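You operate a simulated robot arm through the tools that you are given. There is no shell and no other tool. Be economical: measure what you need, move in short steps, check, and stop when the job is done.

You run a simulated two-armed robot. Do the job below in one go: nothing can be reset, and whatever is moved stays where it is left.

TASK
Carry the cream tub to the trolley in the grey tray.
Fine: the tub stands in the damp cabinet: open the door, stand the tub in the tray, shut the door again, then carry the tray by both ends on to the trolley top; the brake lever, the black dial and the other goods in the cabinet stay.

It is judged by the outcome, as a careful person would: the job done as asked, and still so three seconds after it is handed in. It fails if anything else is knocked over, pushed out of place, dropped, spilled or broken.

THE ROBOT
Two 6-joint arms with three-finger grippers on one trunk, on a base that drives. Base frame: it is fixed to the floor where the robot stands at the start and does not move with it; the origin is under the middle of the robot, x ahead of it, y to its left, z up. Readings come in mm, degrees, newtons and seconds.
The left shoulder is at the start at [22, 170, 1421], the right one opposite. With the tool pointing down near the work surface each hand reaches from about 100 to 300 mm from the robot's upright axis, wherever it stands, measured 20 degrees to its own side. Places, roughly: black dial of the damp cabinet [1000, -300, 1300]; brown pack [1250, -250, 750]; cream tub [1250, -500, 750]; door of the damp cabinet [1000, -400, 800]; inside of the grey tray [1100, 200, 800]; orange tub with a foil lid [1250, -250, 500]; red brake lever of the steel trolley [500, 2300, 600]; teal jar [1250, -500, 500]; top of the steel trolley [800, 2300, 800]. Payload 2.2 kg a hand.
The TCP of each hand is the grasp point between the finger pads, 25 mm short of the fingertips. In the tool frame z runs along the fingers and y along their closing line. The gripper opens to 104 mm. The gripper's body begins 74 mm behind the TCP.
Orientation is that of the tool frame in the base frame, as [roll, pitch, yaw] about the fixed x, y, z axes, in that order (R = Rz(yaw) Ry(pitch) Rx(roll)). With the fingers straight down and closing along the base's y, the tool's x points along the base's -x, its y along +y and its z along -z.

THE INTERFACE
- The arms move only by the tool step_arm. It takes "left_commands", "right_commands" or both (then of equal length, played together; a hand with none holds still); each is a list of rows, each a list of 7 numbers: the turn, a rotation vector about the tool's x, y, z in units of 45 degrees (1.0 is 45 degrees), then the shift along the tool's x, y, z in units of 500 mm (1.0 is 500 mm), then the finger opening in m, from 0 to 0.104. In form: [[rx, ry, rz, dx, dy, dz, fingers], ...]. A call has 1 to 10 rows; each row is the pose to reach, as a shift and turn from the pose commanded when the call began, along the tool's axes at that moment. A call with a number of a shift or a turn outside -1 to 1 is refused whole. Rows are played at 5 a second. More than 50 mm and 8.6 degrees between two rows, or a gripper value outside its range, and nothing of the call is played. A pose out of reach is approached as far as the arm can. The call stops where the force on the tool passes 90 N (or 10 N more than at its start, if that is more) or the arm is blocked; 0.2 s more then pass. The fingers move at their own pace and stop on an object; they squeeze with about 40 N. The grip force told is the motor's: it shows also when the fingers shut on nothing. Time passes only in rows, and 0.2 s behind the last, so rows that repeat a pose let the fingers close. It gives the time, the measured TCP pose, the force on the tool (base axes), the opening and the grip force at its end, in the units of the frame above (readings bear some noise), with the torque about the TCP (base axes, N m) and any sound that the robot's microphone picked up.
- Cameras (640 x 400 px; columns grow to the right, rows downward): "scene" is now at [154.1, -39.3, 1333.7]; the picture's right is [-0.42, -0.91, 0.00], its down [-0.34, 0.16, -0.93] and it looks along [0.84, -0.39, -0.38] (base axes); focal length 256 px, centre (320, 200). "left" rides on the left gripper at [82, -3, -104] in its tool frame; the picture's right is [0.04, 1.00, 0.00], its down [-0.75, 0.03, -0.66] and it looks along [-0.66, 0.03, 0.75] (tool axes); focal length 256 px, centre (320, 200). "right" rides on the right gripper at [82, 3, -104] in its tool frame; the picture's right is [-0.04, 1.00, 0.00], its down [-0.75, -0.03, -0.66] and it looks along [-0.66, -0.03, 0.75] (tool axes); focal length 256 px, centre (320, 200). There is no depth. A picture from a camera that has moved, and an enlarged one, comes with that camera's place and axes in the base frame and with its lens.
- snapshot(camera): a new picture of that camera. The clock stands still meanwhile.
- lift_body(by): slides the trunk up (or, below 0, down) by that many mm; the arms and the scene camera ride with it, the base frame stays. It gives what a move gives, with no picture.
- drive_base(legs): drives the robot by 1 to 6 legs, each [ahead, left, turn to the left] in mm, mm and degrees, along the robot's own axes; the way and the turn of a leg run together, so that a leg with both is an arc; at most 1500 mm and 180 degrees a leg. The arms and the cameras ride along, it lands a little off, and it stops where it bumps. It gives what a move gives.
- head_to(pan, tilt): turns the head with the scene camera to pan (to the left, within 60 degrees either way) and tilt (down, from -29 to 69), counted from straight ahead of the robot. It gives what a move gives.
- zoom(camera, box): a new picture of the part [left, top, right, bottom] of that camera's present view, enlarged. The clock stands still meanwhile.
- close_job(): hands the job in; it is judged then, once.

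Go step by step. Nothing tells you exact positions but the pictures and the camera data: compare them with the known pose of the tool, close in by small moves and look again before you grip or let go. The budget is 120 turns and 100 pictures, counting those below and the enlarged ones. Unless the task says otherwise, let go and move clear before handing in.

The tools are called after ">>>" by a JSON object that holds its "op" and its "data". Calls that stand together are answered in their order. step_arm: Moves the arms, as the interface text tells. Its arguments: {"type":"object","properties":{"left_commands":{"type":"array"},"right_commands":{"type":"array"}},"required":[]} The other tools are called the same way: lift_body (by) slides the trunk up or down; drive_base (legs) drives the base; head_to (pan, tilt) turns the head that bears the scene camera; snapshot (camera) takes a picture; zoom (camera, box) takes an enlarged picture of a part of a camera's view; close_job () hands the job in.

At the start:

```text
time: 0.0
left_ee_pos: [625.2, 63.4, 1128.8]
left_ee_rot: [-179.9, -0.1, -179.9]
left_wrist_force: [-0.6, -0.3, 1.1]
left_wrist_torque: [0.01, 0.01, -0.01]
left_finger_gap: 104.1
left_grip_force: 0.0
right_ee_pos: [476.8, -409.7, 1049.1]
right_ee_rot: [179.9, -0.1, -179.8]
right_wrist_force: [0.2, 0.1, 1.0]
right_wrist_torque: [0.0, 0.02, 0.01]
right_finger_gap: 103.9
right_grip_force: 0.0
trunk travel left (down, up): [-613.0, 129.0]
robot x, y, heading: [-2.0, -0.2, -0.1]
head pan, tilt: [-24.9, 22.2]
```

scene: 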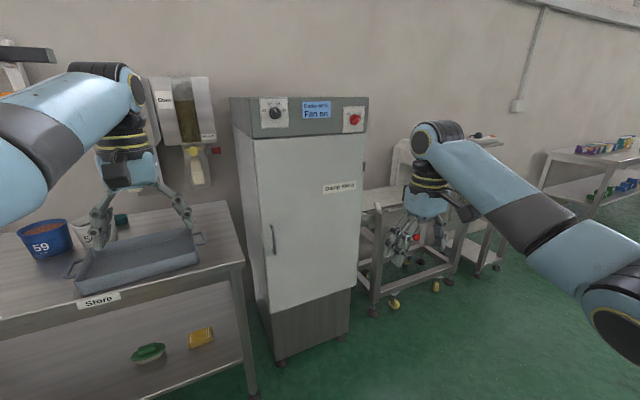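
right: 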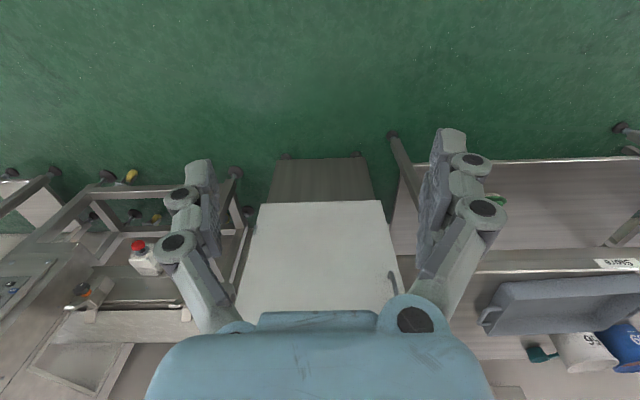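
left: 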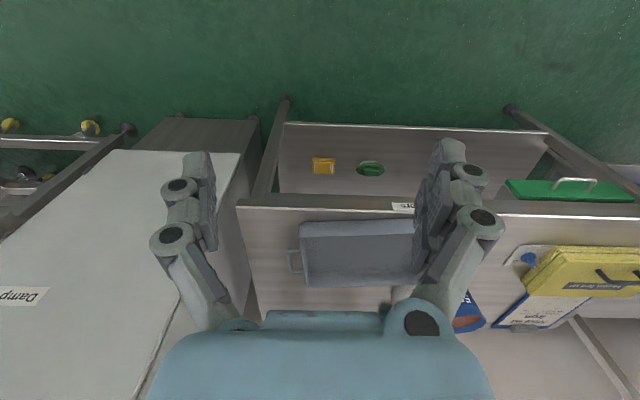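

I see the damp cabinet with a display, dial and red button, and the tray on the bench to the left. I'll look closer at the cabinet panel, its door and the tray.

>>> {"op": "zoom", "data": {"camera": "scene", "box": [220, 85, 380, 185]}}

>>> {"op": "zoom", "data": {"camera": "scene", "box": [220, 180, 380, 370]}}

>>> {"op": "zoom", "data": {"camera": "scene", "box": [0, 180, 240, 330]}}

```text
4.00 times, centred on (300, 135) of scene
camera zoom: at [154.1, -39.3, 1333.7], right [-0.42, -0.91, 0.0], down [-0.34, 0.16, -0.93], along [0.84, -0.39, -0.38], focal length 1022 px, centre (400, 460)
```

zoom: 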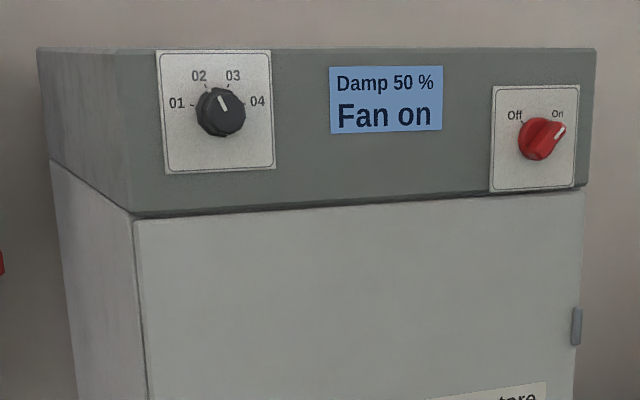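

```text
2.11 times, centred on (300, 275) of scene
camera zoom: at [154.1, -39.3, 1333.7], right [-0.42, -0.91, 0.0], down [-0.34, 0.16, -0.93], along [0.84, -0.39, -0.38], focal length 538 px, centre (362, 42)
```

zoom: 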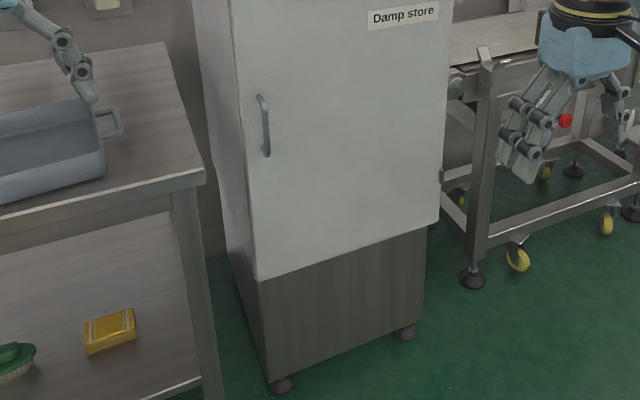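

```text
2.67 times, centred on (120, 255) of scene
camera zoom: at [154.1, -39.3, 1333.7], right [-0.42, -0.91, 0.0], down [-0.34, 0.16, -0.93], along [0.84, -0.39, -0.38], focal length 682 px, centre (853, 53)
```

zoom: 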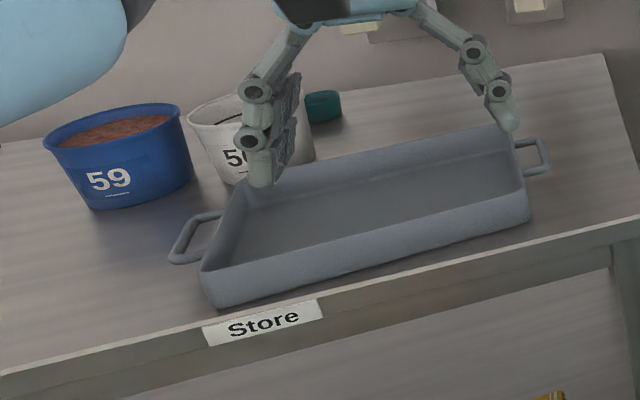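

The cabinet has a red fan knob (On) and a black dial; the door handle is on its left edge, hinges right. Next I look round at the trolley and for any notices.

>>> {"op": "head_to", "data": {"pan": 60, "tilt": 18}}

>>> {"op": "snapshot", "data": {"camera": "scene"}}

>>> {"op": "head_to", "data": {"pan": 10, "tilt": 20}}

>>> {"op": "snapshot", "data": {"camera": "scene"}}

```text
time: 1.6
left_ee_pos: [626.0, 64.0, 1129.0]
left_ee_rot: [-179.9, 0.1, 180.0]
left_wrist_force: [-1.2, 0.3, 0.8]
left_wrist_torque: [-0.02, 0.0, 0.0]
left_finger_gap: 103.8
left_grip_force: 0.1
right_ee_pos: [476.2, -410.5, 1049.0]
right_ee_rot: [180.0, -0.1, -179.9]
right_wrist_force: [-0.1, 0.2, 0.4]
right_wrist_torque: [-0.02, 0.0, 0.0]
right_finger_gap: 103.9
right_grip_force: 0.0
trunk travel left (down, up): [-613.0, 129.0]
robot x, y, heading: [1.9, -2.2, -0.0]
head pan, tilt: [60.0, 18.0]
```

```text
93 pictures are left
camera scene: at [116.6, 80.6, 1340.6], right [0.87, -0.5, 0.0], down [-0.16, -0.27, -0.95], along [0.48, 0.82, -0.31], focal length 256 px, centre (320, 200)
```

scene: 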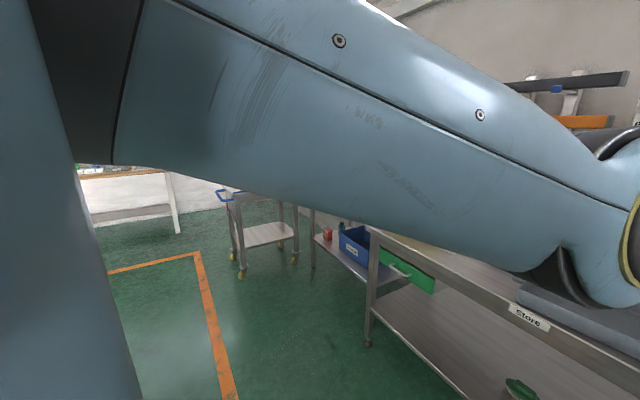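

```text
time: 2.8
left_ee_pos: [625.2, 64.6, 1128.7]
left_ee_rot: [-179.9, 0.0, 180.0]
left_wrist_force: [0.0, 0.0, -0.1]
left_wrist_torque: [0.03, 0.0, 0.01]
left_finger_gap: 104.0
left_grip_force: 0.0
right_ee_pos: [477.0, -410.8, 1049.3]
right_ee_rot: [180.0, -0.1, -180.0]
right_wrist_force: [-1.2, 0.4, 0.8]
right_wrist_torque: [0.0, 0.01, -0.03]
right_finger_gap: 103.8
right_grip_force: 0.1
trunk travel left (down, up): [-613.0, 129.0]
robot x, y, heading: [3.4, 0.7, -0.0]
head pan, tilt: [10.0, 20.0]
```

```text
92 pictures are left
camera scene: at [161.6, 16.0, 1337.3], right [0.17, -0.98, 0.0], down [-0.34, -0.06, -0.94], along [0.93, 0.16, -0.34], focal length 256 px, centre (320, 200)
```

scene: 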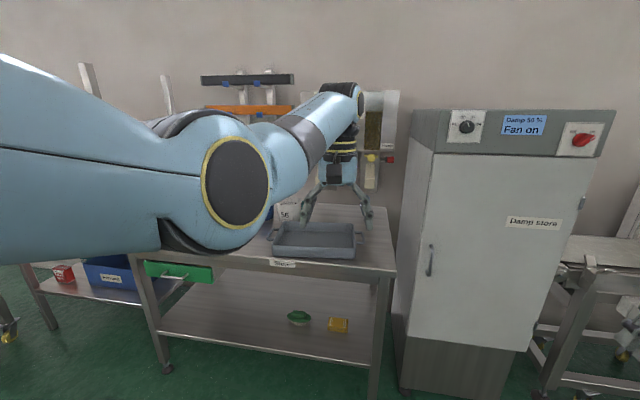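

The trolley stands across an open floor with a blue handle. I check the papers on the bench for any instruction.

>>> {"op": "zoom", "data": {"camera": "left", "box": [440, 160, 640, 350]}}

>>> {"op": "zoom", "data": {"camera": "scene", "box": [180, 50, 420, 220]}}

```text
2.11 times, centred on (540, 255) of left
camera zoom: at [542.8, 59.4, 1233.3], right [-0.04, 1.0, 0.0], down [0.75, 0.03, 0.66], along [0.66, 0.03, -0.75], focal length 539 px, centre (-143, 84)
```

zoom: 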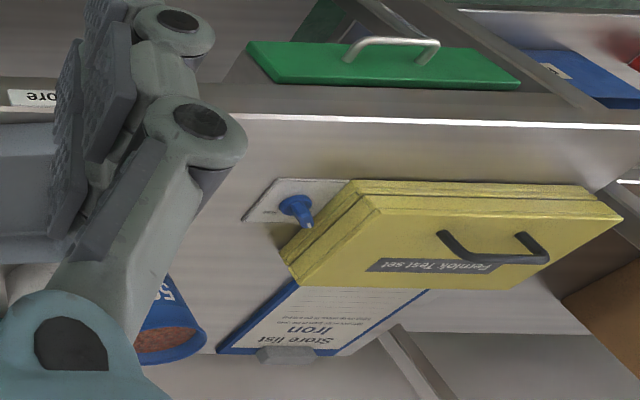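

```text
2.35 times, centred on (300, 135) of scene
camera zoom: at [161.6, 16.0, 1337.3], right [0.17, -0.98, 0.0], down [-0.34, -0.06, -0.94], along [0.93, 0.16, -0.34], focal length 601 px, centre (367, 353)
```

zoom: 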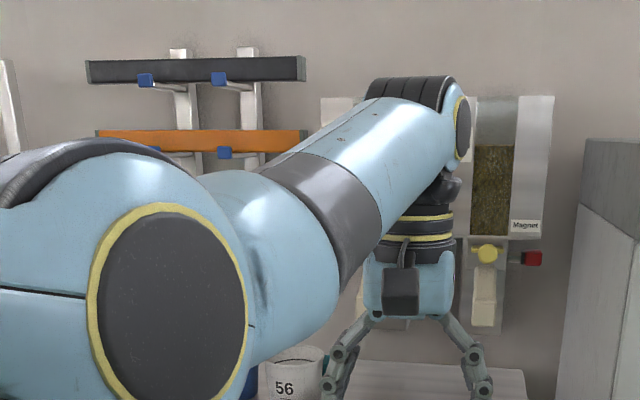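

The cabinet door face seems to be at x≈1000, y −196…−628, handle near (960, −226, 780–900), hinged on the right. I tilt the right hand forward and tuck the left arm back.

>>> {"op": "step_arm", "data": {"right_commands": [[0, -0.14, 0, 0, 0, 0, 0.104], [0, -0.28, 0, 0, 0, 0, 0.104], [0, -0.42, 0, 0, 0, 0, 0.104], [0, -0.56, 0, 0, 0, 0, 0.104], [0, -0.7, 0, 0, 0, 0, 0.104], [0, -0.85, 0, 0, 0, 0, 0.104], [0, -1, 0, 0, 0, 0, 0.104]], "left_commands": [[0, 0, 0, 0.07, 0.05, 0, 0.104], [0, 0, 0, 0.14, 0.1, 0, 0.104], [0, 0, 0, 0.21, 0.15, 0, 0.104], [0, 0, 0, 0.28, 0.2, 0, 0.104], [0, 0, 0, 0.35, 0.25, 0, 0.104], [0, 0, 0, 0.42, 0.3, 0, 0.104], [0, 0, 0, 0.49, 0.35, 0, 0.104]]}}

>>> {"op": "step_arm", "data": {"right_commands": [[0, -0.14, 0, 0, 0, 0, 0.104], [0, -0.28, 0, 0, 0, 0, 0.104], [0, -0.42, 0, 0, 0, 0, 0.104], [0, -0.56, 0, 0, 0, 0, 0.104], [0, -0.7, 0, 0, 0, 0, 0.104], [0, -0.85, 0, 0, 0, 0, 0.104], [0, -1, 0, 0, 0, 0, 0.104]]}}

>>> {"op": "lift_body", "data": {"by": -350}}

>>> {"op": "head_to", "data": {"pan": -25, "tilt": 20}}

>>> {"op": "snapshot", "data": {"camera": "scene"}}

```text
time: 4.4
left_ee_pos: [485.4, 168.4, 1022.4]
left_ee_rot: [179.9, 0.3, 179.9]
left_wrist_force: [-0.4, 0.2, -0.7]
left_wrist_torque: [0.03, -0.01, -0.01]
left_finger_gap: 104.2
left_grip_force: 0.0
left hand out of reach, approached as far as the arm can: row 2, 3, 4, 5, 6, 7
right_ee_pos: [475.9, -409.0, 1049.6]
right_ee_rot: [-180.0, 45.0, -180.0]
right_wrist_force: [-0.4, -1.3, 0.6]
right_wrist_torque: [0.0, 0.0, -0.02]
right_finger_gap: 104.0
right_grip_force: 0.1
trunk travel left (down, up): [-613.0, 129.0]
robot x, y, heading: [-1.8, 1.9, -0.1]
head pan, tilt: [10.0, 20.0]
```

```text
time: 6.0
left_ee_pos: [483.5, 168.9, 1021.1]
left_ee_rot: [179.9, 0.1, -179.8]
left_wrist_force: [-0.8, 0.2, 0.0]
left_wrist_torque: [-0.02, -0.01, 0.01]
left_finger_gap: 104.1
left_grip_force: 0.0
right_ee_pos: [477.3, -417.0, 1050.6]
right_ee_rot: [-177.9, 84.6, -179.6]
right_wrist_force: [-0.7, -0.4, 0.5]
right_wrist_torque: [0.03, -0.01, 0.01]
right_finger_gap: 104.1
right_grip_force: 0.1
right hand out of reach, approached as far as the arm can: row 7
trunk travel left (down, up): [-613.0, 129.0]
robot x, y, heading: [1.1, 4.2, 0.2]
head pan, tilt: [10.0, 20.0]
```

```text
time: 9.4
left_ee_pos: [474.9, 170.9, 625.0]
left_ee_rot: [-180.0, -4.9, 179.9]
left_wrist_force: [-0.1, -0.2, 0.5]
left_wrist_torque: [-0.01, 0.02, 0.0]
left_finger_gap: 104.1
left_grip_force: 0.1
right_ee_pos: [477.3, -417.6, 700.2]
right_ee_rot: [-177.7, 84.8, -179.2]
right_wrist_force: [-0.3, 0.0, -0.4]
right_wrist_torque: [0.03, 0.02, 0.02]
right_finger_gap: 103.7
right_grip_force: 0.1
trunk travel left (down, up): [-263.0, 479.0]
robot x, y, heading: [-0.7, 0.1, 0.1]
head pan, tilt: [10.0, 20.0]
```

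```text
time: 10.4
left_ee_pos: [476.2, 172.0, 624.8]
left_ee_rot: [-179.9, -4.8, 180.0]
left_wrist_force: [0.4, 0.2, -0.2]
left_wrist_torque: [0.0, 0.02, -0.02]
left_finger_gap: 104.2
left_grip_force: 0.1
right_ee_pos: [477.4, -416.7, 701.9]
right_ee_rot: [-178.0, 84.8, -179.6]
right_wrist_force: [-1.0, 0.8, -0.3]
right_wrist_torque: [-0.01, -0.02, 0.03]
right_finger_gap: 103.9
right_grip_force: 0.1
trunk travel left (down, up): [-263.0, 479.0]
robot x, y, heading: [3.7, -3.2, 0.2]
head pan, tilt: [-25.0, 20.0]
```

```text
89 pictures are left
camera scene: at [165.6, -39.4, 979.1], right [-0.42, -0.91, 0.0], down [-0.31, 0.14, -0.94], along [0.85, -0.4, -0.34], focal length 256 px, centre (320, 200)
```

scene: 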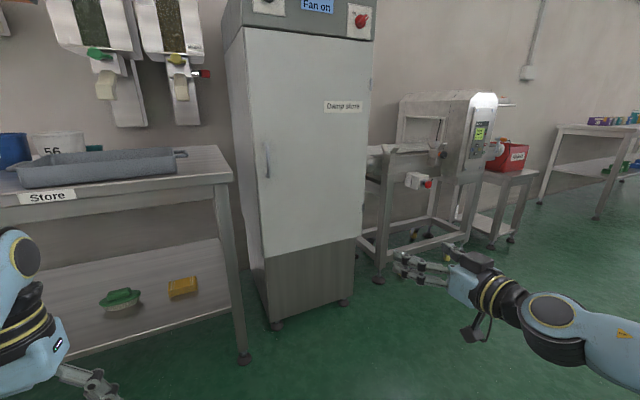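

Two heights let me triangulate: the door face is at about x=1030, the handle bar near (990, −228, 760–870), the bench top z≈765 with front edge x≈985. I drive closer to the door.

>>> {"op": "drive_base", "data": {"legs": [[300, -120, 0]]}}

>>> {"op": "head_to", "data": {"pan": -20, "tilt": 15}}

>>> {"op": "snapshot", "data": {"camera": "scene"}}

>>> {"op": "snapshot", "data": {"camera": "right"}}

```text
time: 12.6
left_ee_pos: [776.2, 47.4, 625.1]
left_ee_rot: [-180.0, -5.0, 179.7]
left_wrist_force: [-0.5, 0.2, 0.5]
left_wrist_torque: [0.01, 0.02, -0.02]
left_finger_gap: 104.2
left_grip_force: 0.1
right_ee_pos: [776.4, -540.4, 700.5]
right_ee_rot: [-178.0, 84.9, -180.0]
right_wrist_force: [0.2, 0.6, 0.2]
right_wrist_torque: [-0.01, 0.0, 0.0]
right_finger_gap: 104.1
right_grip_force: 0.1
trunk travel left (down, up): [-263.0, 479.0]
robot x, y, heading: [302.8, -121.4, -0.4]
head pan, tilt: [-25.0, 20.0]
```

```text
time: 13.2
left_ee_pos: [777.5, 48.8, 625.8]
left_ee_rot: [-180.0, -5.0, 179.9]
left_wrist_force: [-0.4, -0.1, -0.3]
left_wrist_torque: [0.0, 0.0, -0.01]
left_finger_gap: 104.0
left_grip_force: 0.0
right_ee_pos: [776.8, -539.7, 700.5]
right_ee_rot: [-177.8, 84.9, -179.7]
right_wrist_force: [-0.1, 0.8, 0.1]
right_wrist_torque: [0.0, -0.01, 0.01]
right_finger_gap: 104.1
right_grip_force: 0.1
trunk travel left (down, up): [-263.0, 479.0]
robot x, y, heading: [301.2, -122.6, -0.1]
head pan, tilt: [-20.0, 15.0]
```

```text
88 pictures are left
camera scene: at [469.7, -154.1, 987.2], right [-0.35, -0.94, 0.0], down [-0.24, 0.09, -0.97], along [0.91, -0.33, -0.26], focal length 256 px, centre (320, 200)
```

scene: 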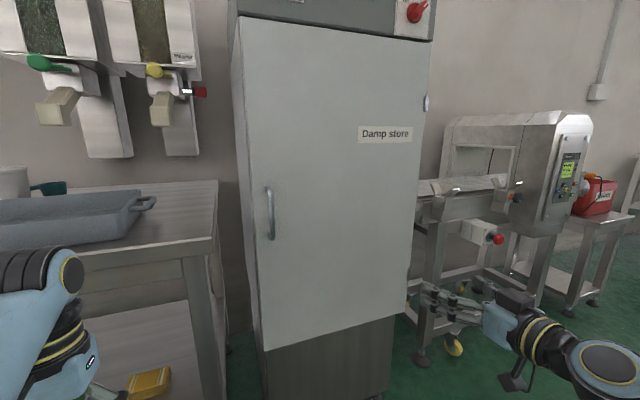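

```text
87 pictures are left
camera right: at [664.7, -532.6, 629.0], right [0.04, 1.0, 0.04], down [-0.59, -0.01, 0.81], along [0.81, -0.05, 0.58], focal length 256 px, centre (320, 200)
```

right: 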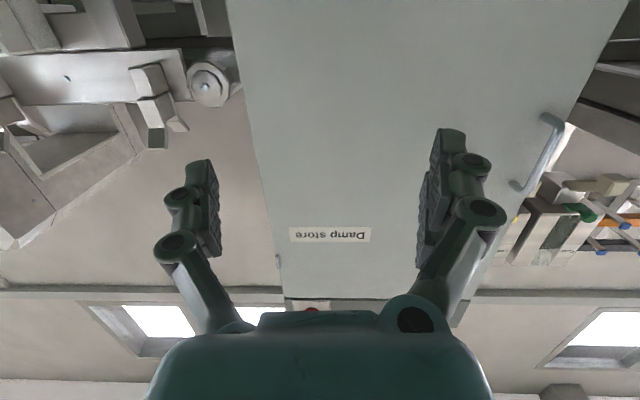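

The handle bar comes out near (1020, −235, 750–865). I bring the right hand in front of it, fingers forward, at z≈810.

>>> {"op": "step_arm", "data": {"right_commands": [[0, 0, 0, -0.03, 0.08, 0.02, 0.104], [0, 0, 0, -0.06, 0.16, 0.04, 0.104], [0, 0, 0, -0.09, 0.24, 0.06, 0.104], [0, 0, 0, -0.12, 0.32, 0.08, 0.104], [0, 0, 0, -0.15, 0.4, 0.1, 0.104], [0, 0, 0, -0.18, 0.48, 0.12, 0.104], [0, 0, 0, -0.2, 0.55, 0.14, 0.104], [0, 0, 0, -0.22, 0.61, 0.16, 0.104]]}}

>>> {"op": "snapshot", "data": {"camera": "right"}}

>>> {"op": "snapshot", "data": {"camera": "scene"}}

```text
time: 14.8
left_ee_pos: [777.5, 46.6, 625.5]
left_ee_rot: [-179.9, -4.9, 179.8]
left_wrist_force: [-0.1, 0.7, -0.5]
left_wrist_torque: [-0.03, -0.02, 0.03]
left_finger_gap: 103.9
left_grip_force: 0.1
right_ee_pos: [849.2, -327.3, 768.5]
right_ee_rot: [-115.2, 76.0, -115.4]
right_wrist_force: [-0.7, -0.4, 0.0]
right_wrist_torque: [-0.02, 0.0, -0.01]
right_finger_gap: 103.9
right_grip_force: 0.1
right hand out of reach, approached as far as the arm can: row 7
trunk travel left (down, up): [-263.0, 479.0]
robot x, y, heading: [303.4, -119.6, -0.4]
head pan, tilt: [-20.0, 15.0]
stopped in row 7 (right hand): the arm was blocked; the commanded pose is now the measured one
```

```text
86 pictures are left
camera right: at [737.7, -340.2, 699.2], right [0.0, 0.98, -0.18], down [-0.57, 0.15, 0.81], along [0.82, 0.11, 0.56], focal length 256 px, centre (320, 200)
```

right: 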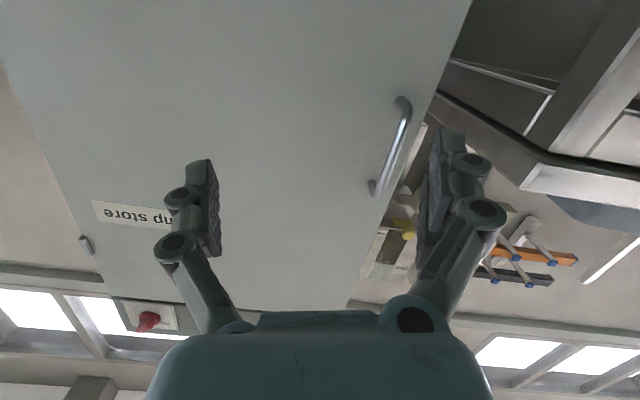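

```text
85 pictures are left
camera scene: at [469.7, -154.1, 987.2], right [-0.35, -0.94, 0.0], down [-0.24, 0.09, -0.97], along [0.91, -0.33, -0.26], focal length 256 px, centre (320, 200)
```

scene: 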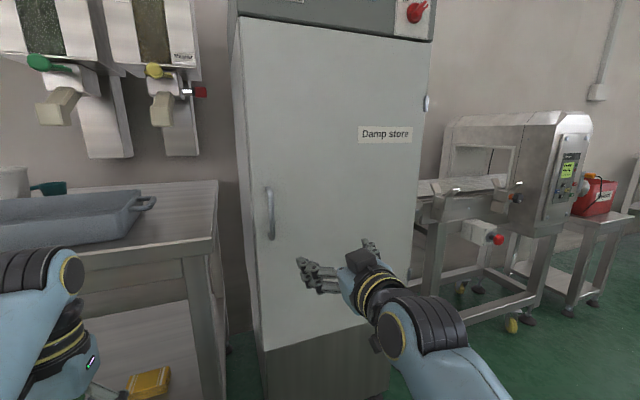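

The arm hits its own limit when reaching toward the middle, so the hand works better out at its own side. I straighten it further right, then shift the base left so the handle lies ahead of it.

>>> {"op": "step_arm", "data": {"right_commands": [[0, -0.02, 0.05, 0, -0.05, 0, 0.104], [0, -0.05, 0.1, 0, -0.1, 0, 0.104], [0, -0.08, 0.16, 0, -0.15, 0, 0.104], [0, -0.11, 0.22, -0.03, -0.2, 0, 0.104], [0, -0.14, 0.26, -0.06, -0.24, 0.02, 0.104]]}}

>>> {"op": "drive_base", "data": {"legs": [[0, 210, 0]]}}

>>> {"op": "snapshot", "data": {"camera": "right"}}

>>> {"op": "snapshot", "data": {"camera": "scene"}}

```text
time: 16.0
left_ee_pos: [776.8, 47.4, 625.6]
left_ee_rot: [180.0, -4.8, 179.6]
left_wrist_force: [-0.1, -0.7, -1.0]
left_wrist_torque: [0.05, 0.01, 0.02]
left_finger_gap: 103.9
left_grip_force: 0.1
right_ee_pos: [866.4, -437.5, 822.0]
right_ee_rot: [-72.8, 89.1, -72.9]
right_wrist_force: [-0.1, 0.7, -0.2]
right_wrist_torque: [-0.01, -0.02, 0.02]
right_finger_gap: 103.8
right_grip_force: 0.2
trunk travel left (down, up): [-263.0, 479.0]
robot x, y, heading: [302.3, -118.9, 0.0]
head pan, tilt: [-20.0, 15.0]
```

```text
time: 17.6
left_ee_pos: [778.2, 256.0, 625.1]
left_ee_rot: [-180.0, -4.9, 179.8]
left_wrist_force: [0.6, 0.2, 0.2]
left_wrist_torque: [-0.02, -0.03, 0.0]
left_finger_gap: 103.8
left_grip_force: 0.1
right_ee_pos: [867.2, -227.8, 822.5]
right_ee_rot: [-74.7, 89.0, -74.9]
right_wrist_force: [-0.5, 0.0, 0.5]
right_wrist_torque: [0.01, 0.0, 0.0]
right_finger_gap: 103.9
right_grip_force: 0.0
trunk travel left (down, up): [-263.0, 479.0]
robot x, y, heading: [298.2, 86.7, -0.2]
head pan, tilt: [-20.0, 15.0]
```

```text
84 pictures are left
camera right: at [762.3, -225.9, 740.3], right [0.0, 1.0, 0.02], down [-0.66, -0.02, 0.75], along [0.75, -0.02, 0.66], focal length 256 px, centre (320, 200)
```

right: 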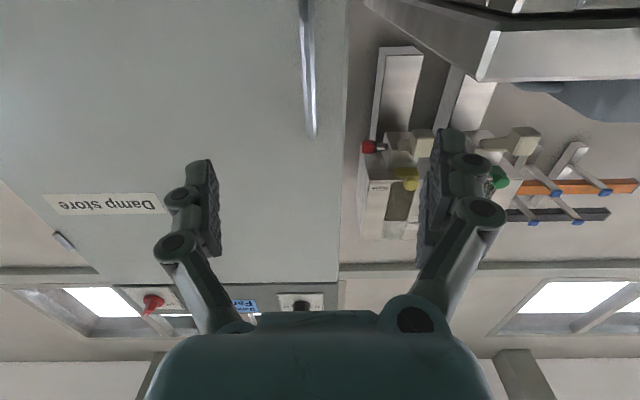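

```text
83 pictures are left
camera scene: at [470.7, 53.6, 987.2], right [-0.35, -0.94, 0.0], down [-0.24, 0.09, -0.97], along [0.91, -0.33, -0.26], focal length 256 px, centre (320, 200)
```

scene: 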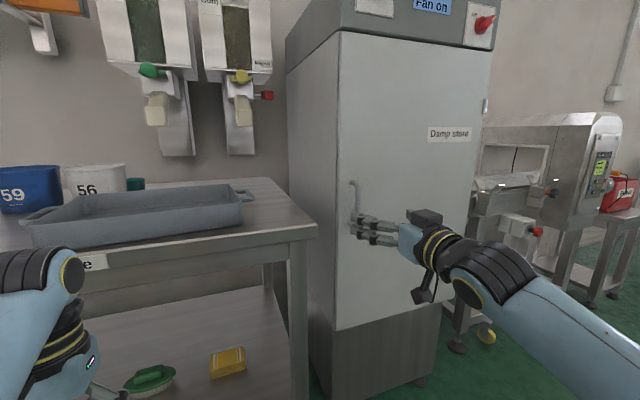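

The handle lies straight ahead at y≈−239, within the open fingers. I advance 120 mm and look.

>>> {"op": "step_arm", "data": {"right_commands": [[0, 0, 0, 0, -0.01, 0.08, 0.104], [0, 0, 0, 0, -0.02, 0.16, 0.104], [0, 0, 0, 0, -0.02, 0.24, 0.104]]}}

>>> {"op": "snapshot", "data": {"camera": "right"}}

>>> {"op": "zoom", "data": {"camera": "scene", "box": [310, 160, 430, 260]}}

```text
time: 18.4
left_ee_pos: [778.1, 255.9, 624.7]
left_ee_rot: [-180.0, -4.9, 179.7]
left_wrist_force: [-0.5, -0.1, -0.3]
left_wrist_torque: [-0.03, 0.01, 0.01]
left_finger_gap: 103.7
left_grip_force: 0.1
right_ee_pos: [987.2, -239.2, 823.6]
right_ee_rot: [-76.7, 89.1, -76.9]
right_wrist_force: [0.7, 0.4, -0.7]
right_wrist_torque: [0.0, -0.03, 0.01]
right_finger_gap: 103.9
right_grip_force: 0.2
trunk travel left (down, up): [-263.0, 479.0]
robot x, y, heading: [301.8, 84.9, -0.3]
head pan, tilt: [-20.0, 15.0]
```

```text
82 pictures are left
camera right: at [883.0, -236.6, 740.6], right [0.0, 1.0, 0.02], down [-0.66, -0.02, 0.75], along [0.75, -0.02, 0.66], focal length 256 px, centre (320, 200)
```

right: 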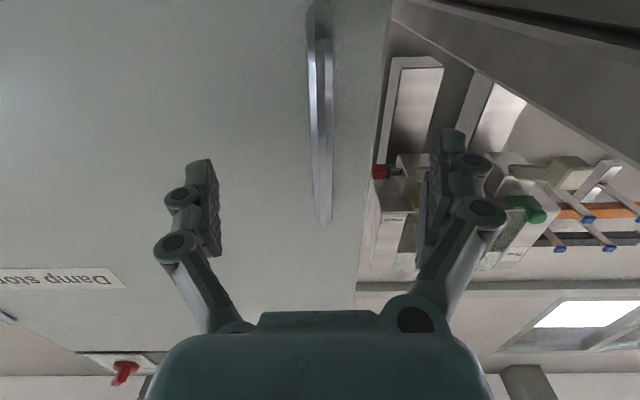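

```text
4.00 times, centred on (370, 210) of scene
camera zoom: at [471.0, 53.3, 987.1], right [-0.35, -0.94, 0.0], down [-0.24, 0.09, -0.97], along [0.91, -0.33, -0.26], focal length 1022 px, centre (120, 160)
```

zoom: 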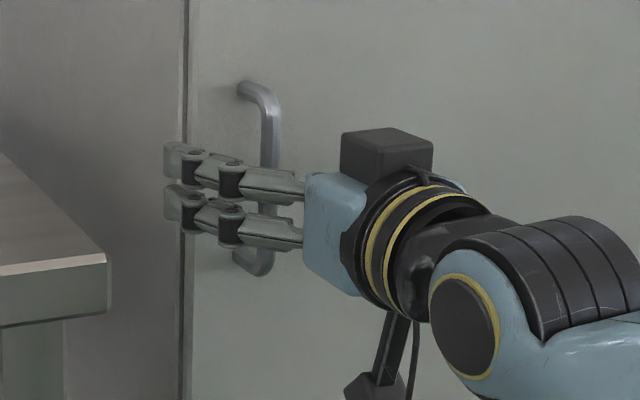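

The bar is between the fingers at about x≈1000. I go 12 mm further and close.

>>> {"op": "step_arm", "data": {"right_commands": [[0, 0, 0, 0, 0, 0.024, 0.104], [0, 0, 0, 0, 0, 0.024, 0.05], [0, 0, 0, 0, 0, 0.024, 0.0], [0, 0, 0, 0, 0, 0.024, 0.0], [0, 0, 0, 0, 0, 0.024, 0.0]]}}

>>> {"op": "zoom", "data": {"camera": "scene", "box": [310, 160, 430, 260]}}

```text
time: 19.6
left_ee_pos: [778.6, 256.6, 625.3]
left_ee_rot: [-180.0, -4.9, 179.8]
left_wrist_force: [-0.6, -0.8, 0.5]
left_wrist_torque: [-0.02, 0.01, -0.01]
left_finger_gap: 103.8
left_grip_force: 0.1
right_ee_pos: [1000.5, -238.2, 822.5]
right_ee_rot: [-72.2, 89.2, -72.0]
right_wrist_force: [1.2, 8.1, -0.5]
right_wrist_torque: [0.71, -0.08, 0.06]
right_finger_gap: 6.0
right_grip_force: 21.3
trunk travel left (down, up): [-263.0, 479.0]
robot x, y, heading: [302.0, 86.4, -0.2]
head pan, tilt: [-20.0, 15.0]
```

```text
4.00 times, centred on (370, 210) of scene
camera zoom: at [470.9, 54.0, 987.2], right [-0.35, -0.94, 0.0], down [-0.24, 0.09, -0.97], along [0.91, -0.33, -0.26], focal length 1022 px, centre (120, 160)
```

zoom: 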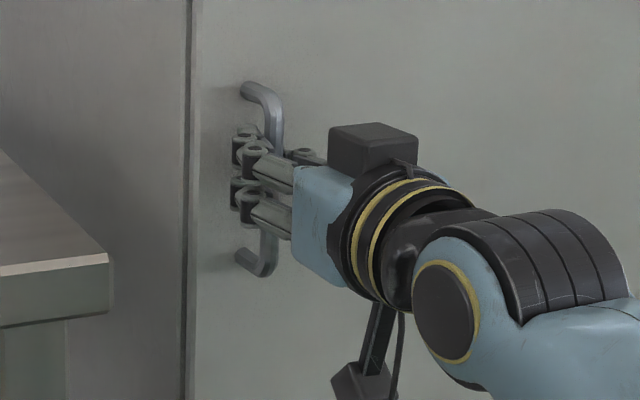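

The fingers have closed on the bar. I pull gently 30 mm to see whether the door gives.

>>> {"op": "step_arm", "data": {"right_commands": [[0, 0, 0, 0, 0, -0.02, 0], [0, 0, 0, 0, 0, -0.04, 0], [0, 0, 0, 0, 0, -0.06, 0]]}}

>>> {"op": "snapshot", "data": {"camera": "scene"}}

```text
time: 20.4
left_ee_pos: [778.2, 253.0, 626.1]
left_ee_rot: [179.9, -4.8, 179.7]
left_wrist_force: [0.7, 0.3, -1.3]
left_wrist_torque: [-0.02, -0.01, -0.01]
left_finger_gap: 104.0
left_grip_force: 0.0
right_ee_pos: [967.8, -242.8, 822.2]
right_ee_rot: [-71.6, 88.8, -71.8]
right_wrist_force: [2.5, -15.0, 5.5]
right_wrist_torque: [0.45, 0.28, -0.03]
right_finger_gap: 5.9
right_grip_force: 30.3
trunk travel left (down, up): [-263.0, 479.0]
robot x, y, heading: [300.6, 86.8, -0.5]
head pan, tilt: [-20.0, 15.0]
```

```text
79 pictures are left
camera scene: at [470.5, 51.7, 987.3], right [-0.35, -0.94, 0.0], down [-0.24, 0.09, -0.97], along [0.91, -0.34, -0.26], focal length 256 px, centre (320, 200)
```

scene: 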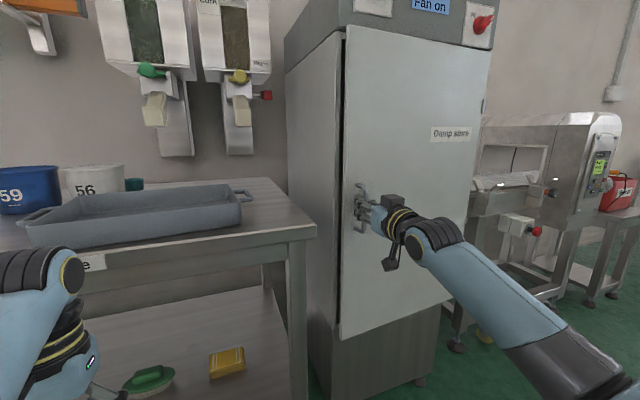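

The door swings open freely. I continue along its arc to about 35°, turning the hand with it.

>>> {"op": "step_arm", "data": {"right_commands": [[-0.09, 0, 0, 0, -0.012, -0.07, 0], [-0.18, 0, 0, 0, -0.03, -0.136, 0], [-0.27, 0, 0, 0, -0.054, -0.198, 0], [-0.36, 0, 0, 0, -0.084, -0.26, 0], [-0.45, 0, 0, 0, -0.118, -0.318, 0], [-0.54, 0, 0, 0, -0.158, -0.374, 0]]}}

>>> {"op": "snapshot", "data": {"camera": "scene"}}

```text
time: 21.8
left_ee_pos: [778.3, 256.8, 623.1]
left_ee_rot: [179.9, -5.1, 179.9]
left_wrist_force: [0.1, -0.1, -0.5]
left_wrist_torque: [-0.01, 0.02, 0.01]
left_finger_gap: 104.0
left_grip_force: 0.1
right_ee_pos: [784.6, -317.5, 821.7]
right_ee_rot: [-116.1, 89.2, -91.8]
right_wrist_force: [8.3, -10.3, -6.2]
right_wrist_torque: [0.17, 0.07, 0.13]
right_finger_gap: 6.1
right_grip_force: 29.9
right hand out of reach, approached as far as the arm can: row 4
trunk travel left (down, up): [-263.0, 479.0]
robot x, y, heading: [303.1, 85.9, 0.0]
head pan, tilt: [-20.0, 15.0]
```

```text
78 pictures are left
camera scene: at [472.7, 53.0, 986.5], right [-0.34, -0.94, 0.0], down [-0.25, 0.09, -0.97], along [0.91, -0.33, -0.26], focal length 256 px, centre (320, 200)
```

scene: 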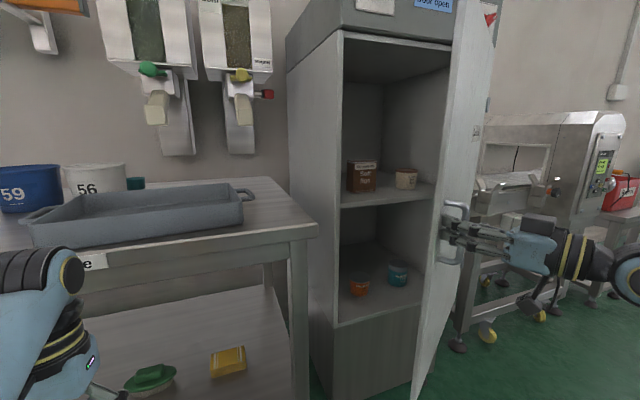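

The display now says the door is open and the inside shows: brown pack and cream tub on the upper shelf. I keep swinging the door to about 70°.

>>> {"op": "step_arm", "data": {"right_commands": [[-0.08, 0, 0, 0, -0.019, -0.065, 0], [-0.16, 0, 0, 0, -0.043, -0.129, 0], [-0.24, 0, 0, 0, -0.074, -0.188, 0], [-0.32, 0, 0, 0, -0.109, -0.246, 0], [-0.4, 0, 0, 0, -0.149, -0.3, 0], [-0.48, 0, 0, 0, -0.194, -0.351, 0], [-0.56, 0, 0, 0, -0.242, -0.399, 0]]}}

>>> {"op": "snapshot", "data": {"camera": "scene"}}

```text
time: 22.5
left_ee_pos: [779.2, 255.3, 625.8]
left_ee_rot: [179.9, -4.9, 179.7]
left_wrist_force: [-0.1, -0.9, -0.9]
left_wrist_torque: [-0.03, 0.01, -0.01]
left_finger_gap: 104.1
left_grip_force: 0.1
right_ee_pos: [762.5, -333.1, 804.3]
right_ee_rot: [-26.9, 88.6, 3.1]
right_wrist_force: [12.7, -15.8, 7.5]
right_wrist_torque: [-0.06, 0.26, 0.23]
right_finger_gap: 6.0
right_grip_force: 30.8
right hand out of reach, approached as far as the arm can: row 1, 2, 3
trunk travel left (down, up): [-263.0, 479.0]
robot x, y, heading: [299.7, 82.4, -0.3]
head pan, tilt: [-20.0, 15.0]
stopped in row 3 (right hand): the force on the tool passed its limit at 127 N (the readings are from after the stop); the commanded pose is now the measured one
```

```text
77 pictures are left
camera scene: at [471.7, 52.0, 986.9], right [-0.35, -0.94, 0.0], down [-0.24, 0.09, -0.97], along [0.91, -0.33, -0.26], focal length 256 px, centre (320, 200)
```

scene: 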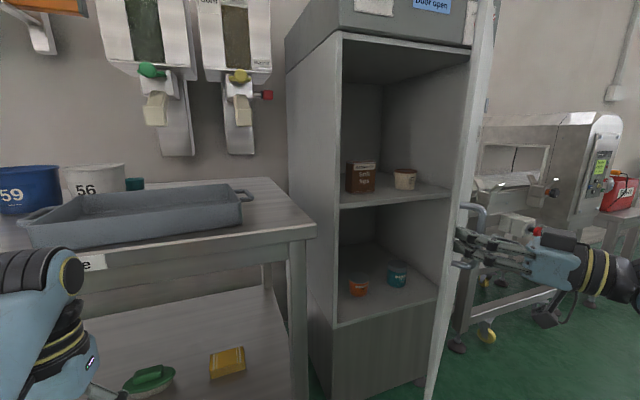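

The arm reached its limit at about 38° of door swing. I use the base instead: drive back and right in short legs along the door's arc, still holding the handle.

>>> {"op": "drive_base", "data": {"legs": [[-52, -61, 0], [-36, -57, 0], [-26, -63, 0]]}}

>>> {"op": "snapshot", "data": {"camera": "scene"}}

```text
time: 24.7
left_ee_pos: [662.2, 74.6, 625.7]
left_ee_rot: [179.9, -4.9, 179.7]
left_wrist_force: [0.1, -0.6, 0.8]
left_wrist_torque: [0.0, 0.0, 0.0]
left_finger_gap: 104.0
left_grip_force: 0.0
right_ee_pos: [644.2, -511.7, 804.9]
right_ee_rot: [-28.7, 88.6, 1.5]
right_wrist_force: [1.0, -0.4, 0.5]
right_wrist_torque: [0.01, 0.0, 0.0]
right_finger_gap: 4.7
right_grip_force: 30.0
trunk travel left (down, up): [-263.0, 479.0]
robot x, y, heading: [188.7, -93.6, -0.3]
head pan, tilt: [-20.0, 15.0]
```

```text
76 pictures are left
camera scene: at [354.8, -127.9, 987.2], right [-0.35, -0.94, 0.0], down [-0.24, 0.09, -0.97], along [0.91, -0.34, -0.26], focal length 256 px, centre (320, 200)
```

scene: 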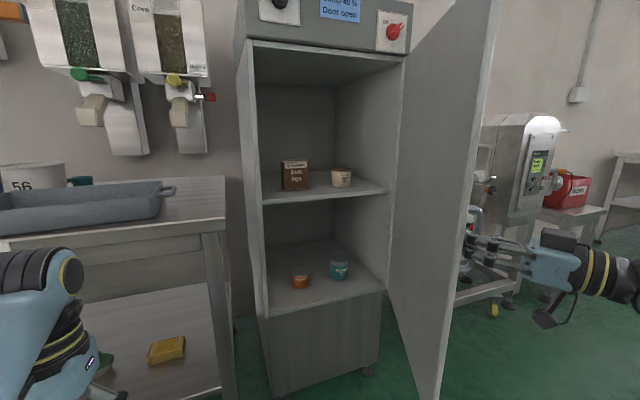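

The door swung further; the hand may have slipped off. I check the display and the handle.

>>> {"op": "zoom", "data": {"camera": "scene", "box": [240, 0, 420, 60]}}

>>> {"op": "zoom", "data": {"camera": "scene", "box": [420, 180, 600, 330]}}

>>> {"op": "zoom", "data": {"camera": "scene", "box": [240, 140, 400, 300]}}

```text
3.56 times, centred on (330, 30) of scene
camera zoom: at [354.8, -127.9, 987.2], right [-0.35, -0.94, 0.0], down [-0.24, 0.09, -0.97], along [0.91, -0.34, -0.26], focal length 909 px, centre (284, 804)
```

zoom: 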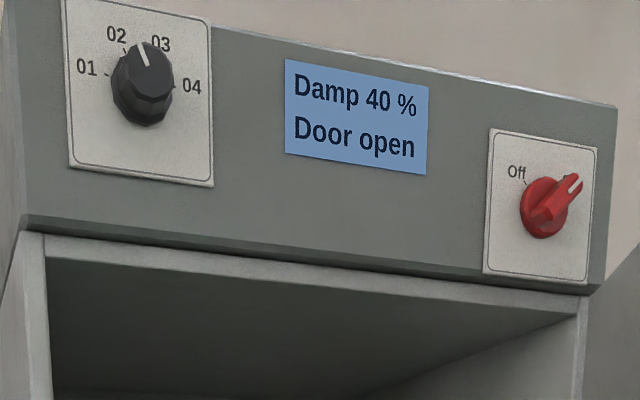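

```text
2.67 times, centred on (510, 255) of scene
camera zoom: at [354.8, -127.9, 987.2], right [-0.35, -0.94, 0.0], down [-0.24, 0.09, -0.97], along [0.91, -0.34, -0.26], focal length 682 px, centre (-187, 53)
```

zoom: 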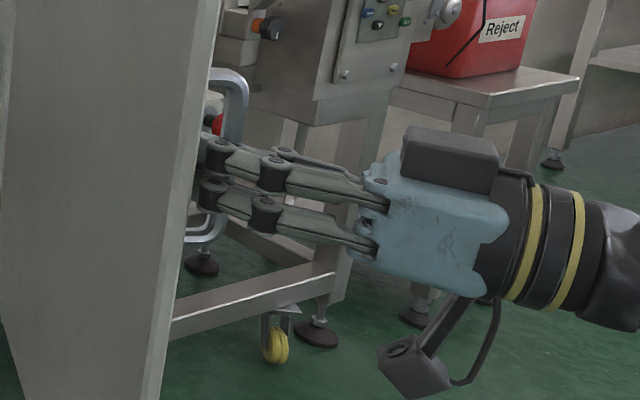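

```text
2.50 times, centred on (320, 220) of scene
camera zoom: at [354.8, -127.9, 987.2], right [-0.35, -0.94, 0.0], down [-0.24, 0.09, -0.97], along [0.91, -0.34, -0.26], focal length 639 px, centre (320, 150)
```

zoom: 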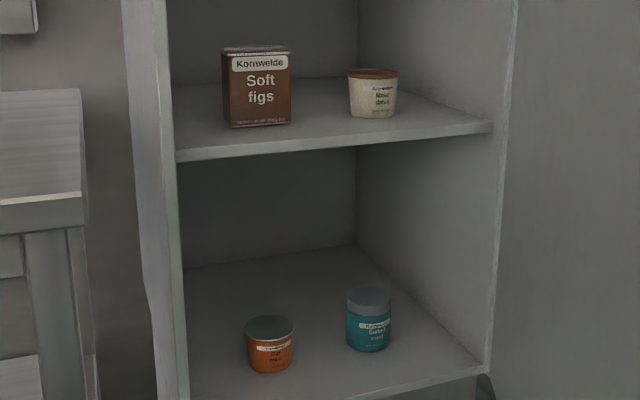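

Humidity falls while the door is open, so I'll keep moving. The door stands at about 69°; I back the hand off, then go round its edge to push it wider from inside.

>>> {"op": "step_arm", "data": {"right_commands": [[0, 0, 0, 0, 0, -0.06, 0.01], [0, 0, 0, 0, 0, -0.12, 0.01], [0.15, 0, 0, 0, 0, -0.16, 0], [0.3, 0, 0, 0, 0, -0.18, 0], [0.45, 0, 0, 0, 0, -0.18, 0], [0.55, 0, 0, 0, 0, -0.18, 0]]}}

>>> {"op": "drive_base", "data": {"legs": [[-60, 150, 0]]}}

>>> {"op": "snapshot", "data": {"camera": "scene"}}

```text
time: 26.1
left_ee_pos: [663.4, 74.9, 624.2]
left_ee_rot: [179.8, -5.0, 179.8]
left_wrist_force: [0.4, 0.1, 0.0]
left_wrist_torque: [0.03, 0.07, -0.02]
left_finger_gap: 103.9
left_grip_force: 0.0
right_ee_pos: [593.1, -514.8, 786.5]
right_ee_rot: [-9.1, 88.7, -3.7]
right_wrist_force: [0.0, -0.1, -0.4]
right_wrist_torque: [0.04, -0.04, 0.01]
right_finger_gap: 0.0
right_grip_force: 28.8
right hand out of reach, approached as far as the arm can: row 1, 2, 3, 4, 5, 6
trunk travel left (down, up): [-263.0, 479.0]
robot x, y, heading: [184.3, -96.2, -0.4]
head pan, tilt: [-20.0, 15.0]
```

```text
time: 27.6
left_ee_pos: [603.0, 225.7, 625.0]
left_ee_rot: [179.9, -5.0, 179.7]
left_wrist_force: [0.2, 0.3, -0.4]
left_wrist_torque: [-0.01, -0.03, 0.03]
left_finger_gap: 104.1
left_grip_force: 0.2
right_ee_pos: [532.8, -365.0, 786.9]
right_ee_rot: [-6.8, 88.7, -1.2]
right_wrist_force: [0.2, 0.3, 0.2]
right_wrist_torque: [-0.01, -0.02, 0.0]
right_finger_gap: 0.1
right_grip_force: 28.5
trunk travel left (down, up): [-263.0, 479.0]
robot x, y, heading: [127.2, 54.7, -0.3]
head pan, tilt: [-20.0, 15.0]
```

```text
72 pictures are left
camera scene: at [295.8, 23.4, 987.3], right [-0.35, -0.94, 0.0], down [-0.24, 0.09, -0.97], along [0.91, -0.34, -0.26], focal length 256 px, centre (320, 200)
```

scene: 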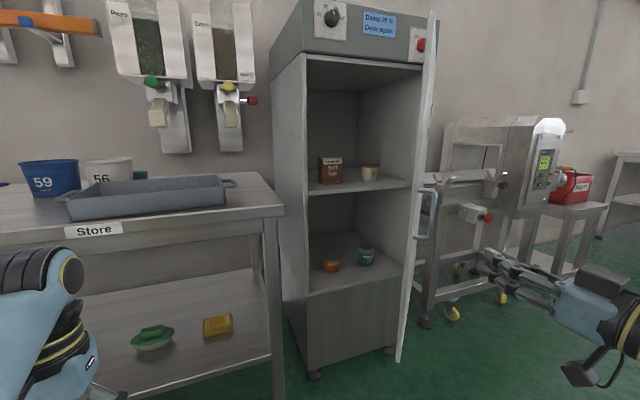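

The door now stands near 50°. I move the closed hand left past the door's edge and forward, to its inner side, then push right.

>>> {"op": "drive_base", "data": {"legs": [[0, 130, 0], [260, 0, 0]]}}

>>> {"op": "snapshot", "data": {"camera": "scene"}}

```text
time: 30.3
left_ee_pos: [863.9, 355.3, 625.1]
left_ee_rot: [179.9, -4.9, 179.8]
left_wrist_force: [0.6, -0.3, 0.1]
left_wrist_torque: [0.03, -0.02, 0.02]
left_finger_gap: 104.1
left_grip_force: 0.0
right_ee_pos: [793.3, -234.6, 785.2]
right_ee_rot: [-5.3, 88.6, 0.2]
right_wrist_force: [-0.6, -0.3, 0.6]
right_wrist_torque: [0.0, -0.02, 0.01]
right_finger_gap: 0.0
right_grip_force: 28.9
trunk travel left (down, up): [-263.0, 479.0]
robot x, y, heading: [385.4, 181.8, -0.4]
head pan, tilt: [-20.0, 15.0]
```

```text
71 pictures are left
camera scene: at [556.4, 153.3, 987.1], right [-0.35, -0.94, 0.0], down [-0.24, 0.09, -0.97], along [0.91, -0.33, -0.26], focal length 256 px, centre (320, 200)
```

scene: 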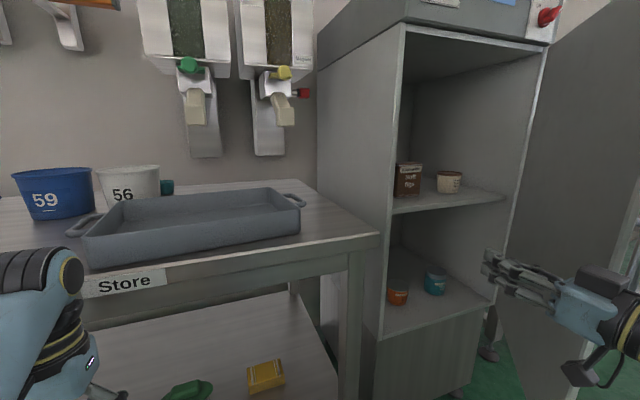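

The hand is on the inner side of the door. I drive right to push the door open past 90°.

>>> {"op": "drive_base", "data": {"legs": [[0, -180, 0], [0, -150, 0]]}}

>>> {"op": "snapshot", "data": {"camera": "scene"}}

```text
time: 32.8
left_ee_pos: [859.2, 31.7, 626.6]
left_ee_rot: [179.9, -4.7, 180.0]
left_wrist_force: [0.0, -0.7, 0.2]
left_wrist_torque: [0.0, 0.0, 0.03]
left_finger_gap: 104.3
left_grip_force: 0.1
right_ee_pos: [791.4, -559.6, 786.9]
right_ee_rot: [-3.3, 88.4, 2.1]
right_wrist_force: [-0.3, -0.5, -0.4]
right_wrist_torque: [-0.01, -0.02, 0.03]
right_finger_gap: 0.1
right_grip_force: 28.7
trunk travel left (down, up): [-263.0, 479.0]
robot x, y, heading: [384.2, -138.4, -0.3]
head pan, tilt: [-20.0, 15.0]
```

```text
70 pictures are left
camera scene: at [552.3, -171.4, 987.7], right [-0.34, -0.94, 0.0], down [-0.24, 0.09, -0.97], along [0.91, -0.33, -0.26], focal length 256 px, centre (320, 200)
```

scene: 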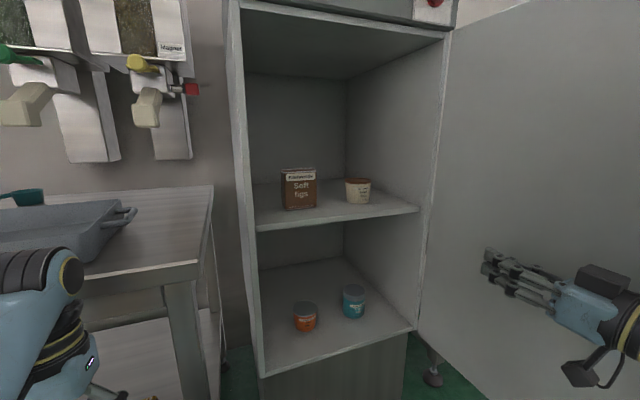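

The door is past 90° and the tub sits at about (1150, −497) on a shelf around z≈795. I pitch the right hand 40° downward (so its camera clears the shelf), raise it, bring it in line with the tub and open it.

>>> {"op": "step_arm", "data": {"right_commands": [[0.02, 0.0, 0, -0.02, 0.05, 0, 0], [0.04, 0.15, 0, -0.05, 0.1, 0, 0.0], [0.06, 0.3, 0, -0.08, 0.13, 0, 0.02], [0.08, 0.45, 0, -0.1, 0.13, 0, 0.05], [0.1, 0.6, 0, -0.12, 0.13, 0, 0.08], [0.12, 0.75, 0, -0.14, 0.13, 0, 0.104], [0.12, 0.89, 0, -0.16, 0.13, 0, 0.104]]}}

>>> {"op": "snapshot", "data": {"camera": "right"}}

>>> {"op": "snapshot", "data": {"camera": "scene"}}

```text
time: 34.5
left_ee_pos: [870.0, 55.8, 620.8]
left_ee_rot: [179.8, -5.5, -178.2]
left_wrist_force: [1.3, 0.2, 0.1]
left_wrist_torque: [0.02, 0.17, 0.0]
left_finger_gap: 103.6
left_grip_force: 0.1
right_ee_pos: [842.9, -442.8, 792.4]
right_ee_rot: [-177.6, 55.5, -175.1]
right_wrist_force: [1.8, 1.2, -0.1]
right_wrist_torque: [-0.03, 0.11, -0.01]
right_finger_gap: 103.6
right_grip_force: 0.1
right hand out of reach, approached as far as the arm can: row 2, 3, 4, 5, 6, 7
trunk travel left (down, up): [-263.0, 479.0]
robot x, y, heading: [392.6, -131.4, 1.7]
head pan, tilt: [-20.0, 15.0]
stopped in row 7 (right hand): the arm was blocked; the commanded pose is now the measured one
```

```text
69 pictures are left
camera right: at [710.2, -446.2, 783.9], right [-0.03, 1.0, 0.01], down [-0.11, -0.01, 0.99], along [0.99, 0.03, 0.11], focal length 256 px, centre (320, 200)
```

right: 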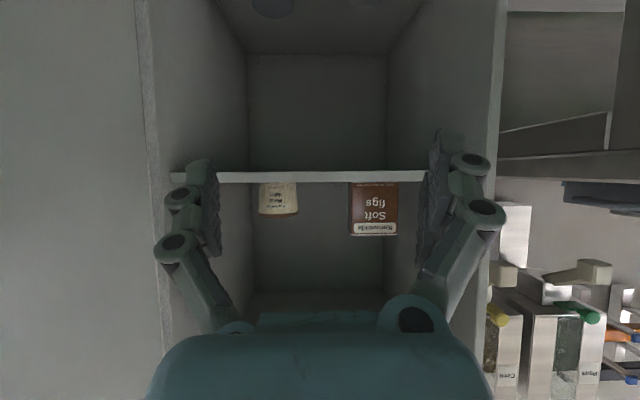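

```text
68 pictures are left
camera scene: at [571.9, -157.8, 985.3], right [-0.31, -0.95, 0.0], down [-0.26, 0.08, -0.96], along [0.91, -0.3, -0.27], focal length 256 px, centre (320, 200)
```

scene: 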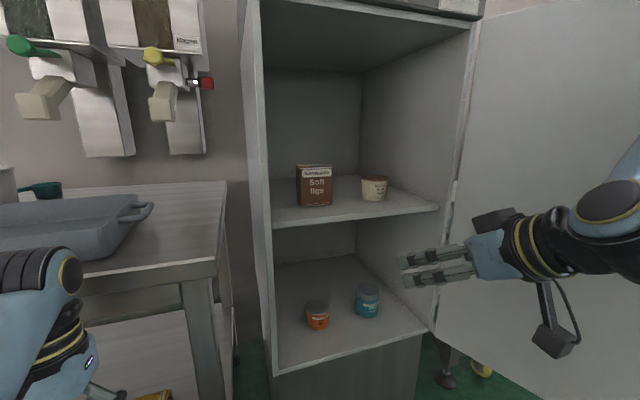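

The tub is at about (1170, −507), base z≈802, top ≈858. I raise the trunk 45 mm and extend the right hand forward toward the opening.

>>> {"op": "lift_body", "data": {"by": 48}}

>>> {"op": "step_arm", "data": {"right_commands": [[0, 0, 0, -0.045, 0, 0.066, 0.104], [0, 0, 0, -0.09, 0, 0.132, 0.104], [0, 0, 0, -0.135, -0.01, 0.198, 0.104], [0, 0, 0, -0.18, -0.02, 0.264, 0.104], [0, 0, 0, -0.226, -0.03, 0.33, 0.104]]}}

>>> {"op": "snapshot", "data": {"camera": "scene"}}

>>> {"op": "snapshot", "data": {"camera": "right"}}

```text
time: 35.5
left_ee_pos: [860.9, 58.4, 672.4]
left_ee_rot: [179.8, -5.0, -178.7]
left_wrist_force: [0.5, 0.0, 0.3]
left_wrist_torque: [-0.02, 0.0, 0.02]
left_finger_gap: 103.8
left_grip_force: 0.1
right_ee_pos: [829.4, -442.6, 844.4]
right_ee_rot: [-177.6, 56.3, -175.6]
right_wrist_force: [-0.2, -0.4, -0.3]
right_wrist_torque: [-0.02, -0.01, -0.05]
right_finger_gap: 104.1
right_grip_force: 0.0
trunk travel left (down, up): [-311.0, 431.0]
robot x, y, heading: [391.8, -125.3, 1.2]
head pan, tilt: [-20.0, 15.0]
```

```text
time: 36.6
left_ee_pos: [861.1, 59.4, 671.5]
left_ee_rot: [179.7, -4.9, -178.6]
left_wrist_force: [-0.4, -0.3, -0.3]
left_wrist_torque: [0.0, 0.01, 0.0]
left_finger_gap: 104.0
left_grip_force: 0.0
right_ee_pos: [992.7, -488.7, 864.7]
right_ee_rot: [-177.9, 56.3, -175.7]
right_wrist_force: [-0.2, -0.6, -0.1]
right_wrist_torque: [0.0, 0.03, 0.01]
right_finger_gap: 103.9
right_grip_force: 0.1
right hand out of reach, approached as far as the arm can: row 1, 2, 3, 4, 5
trunk travel left (down, up): [-311.0, 431.0]
robot x, y, heading: [388.8, -124.8, 1.3]
head pan, tilt: [-20.0, 15.0]
```

```text
67 pictures are left
camera scene: at [555.7, -153.8, 1037.0], right [-0.32, -0.95, 0.0], down [-0.25, 0.08, -0.97], along [0.91, -0.31, -0.26], focal length 256 px, centre (320, 200)
```

scene: 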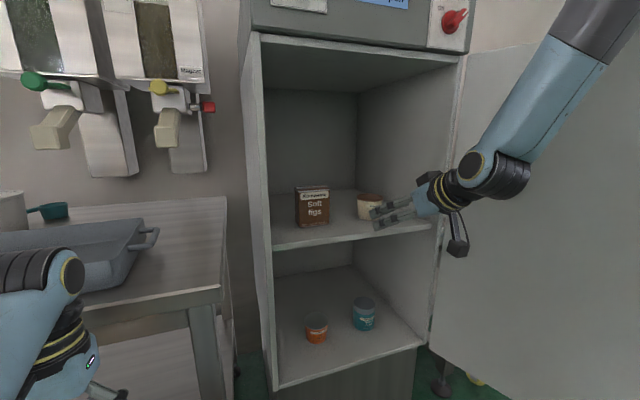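

```text
66 pictures are left
camera right: at [859.6, -490.3, 854.9], right [-0.02, 1.0, 0.01], down [-0.13, -0.01, 0.99], along [0.99, 0.02, 0.13], focal length 256 px, centre (320, 200)
```

right: 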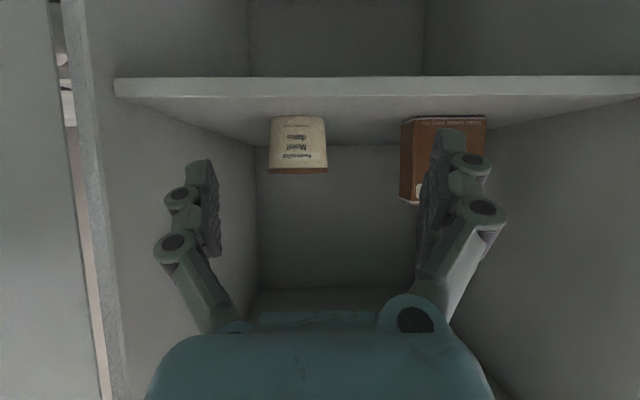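

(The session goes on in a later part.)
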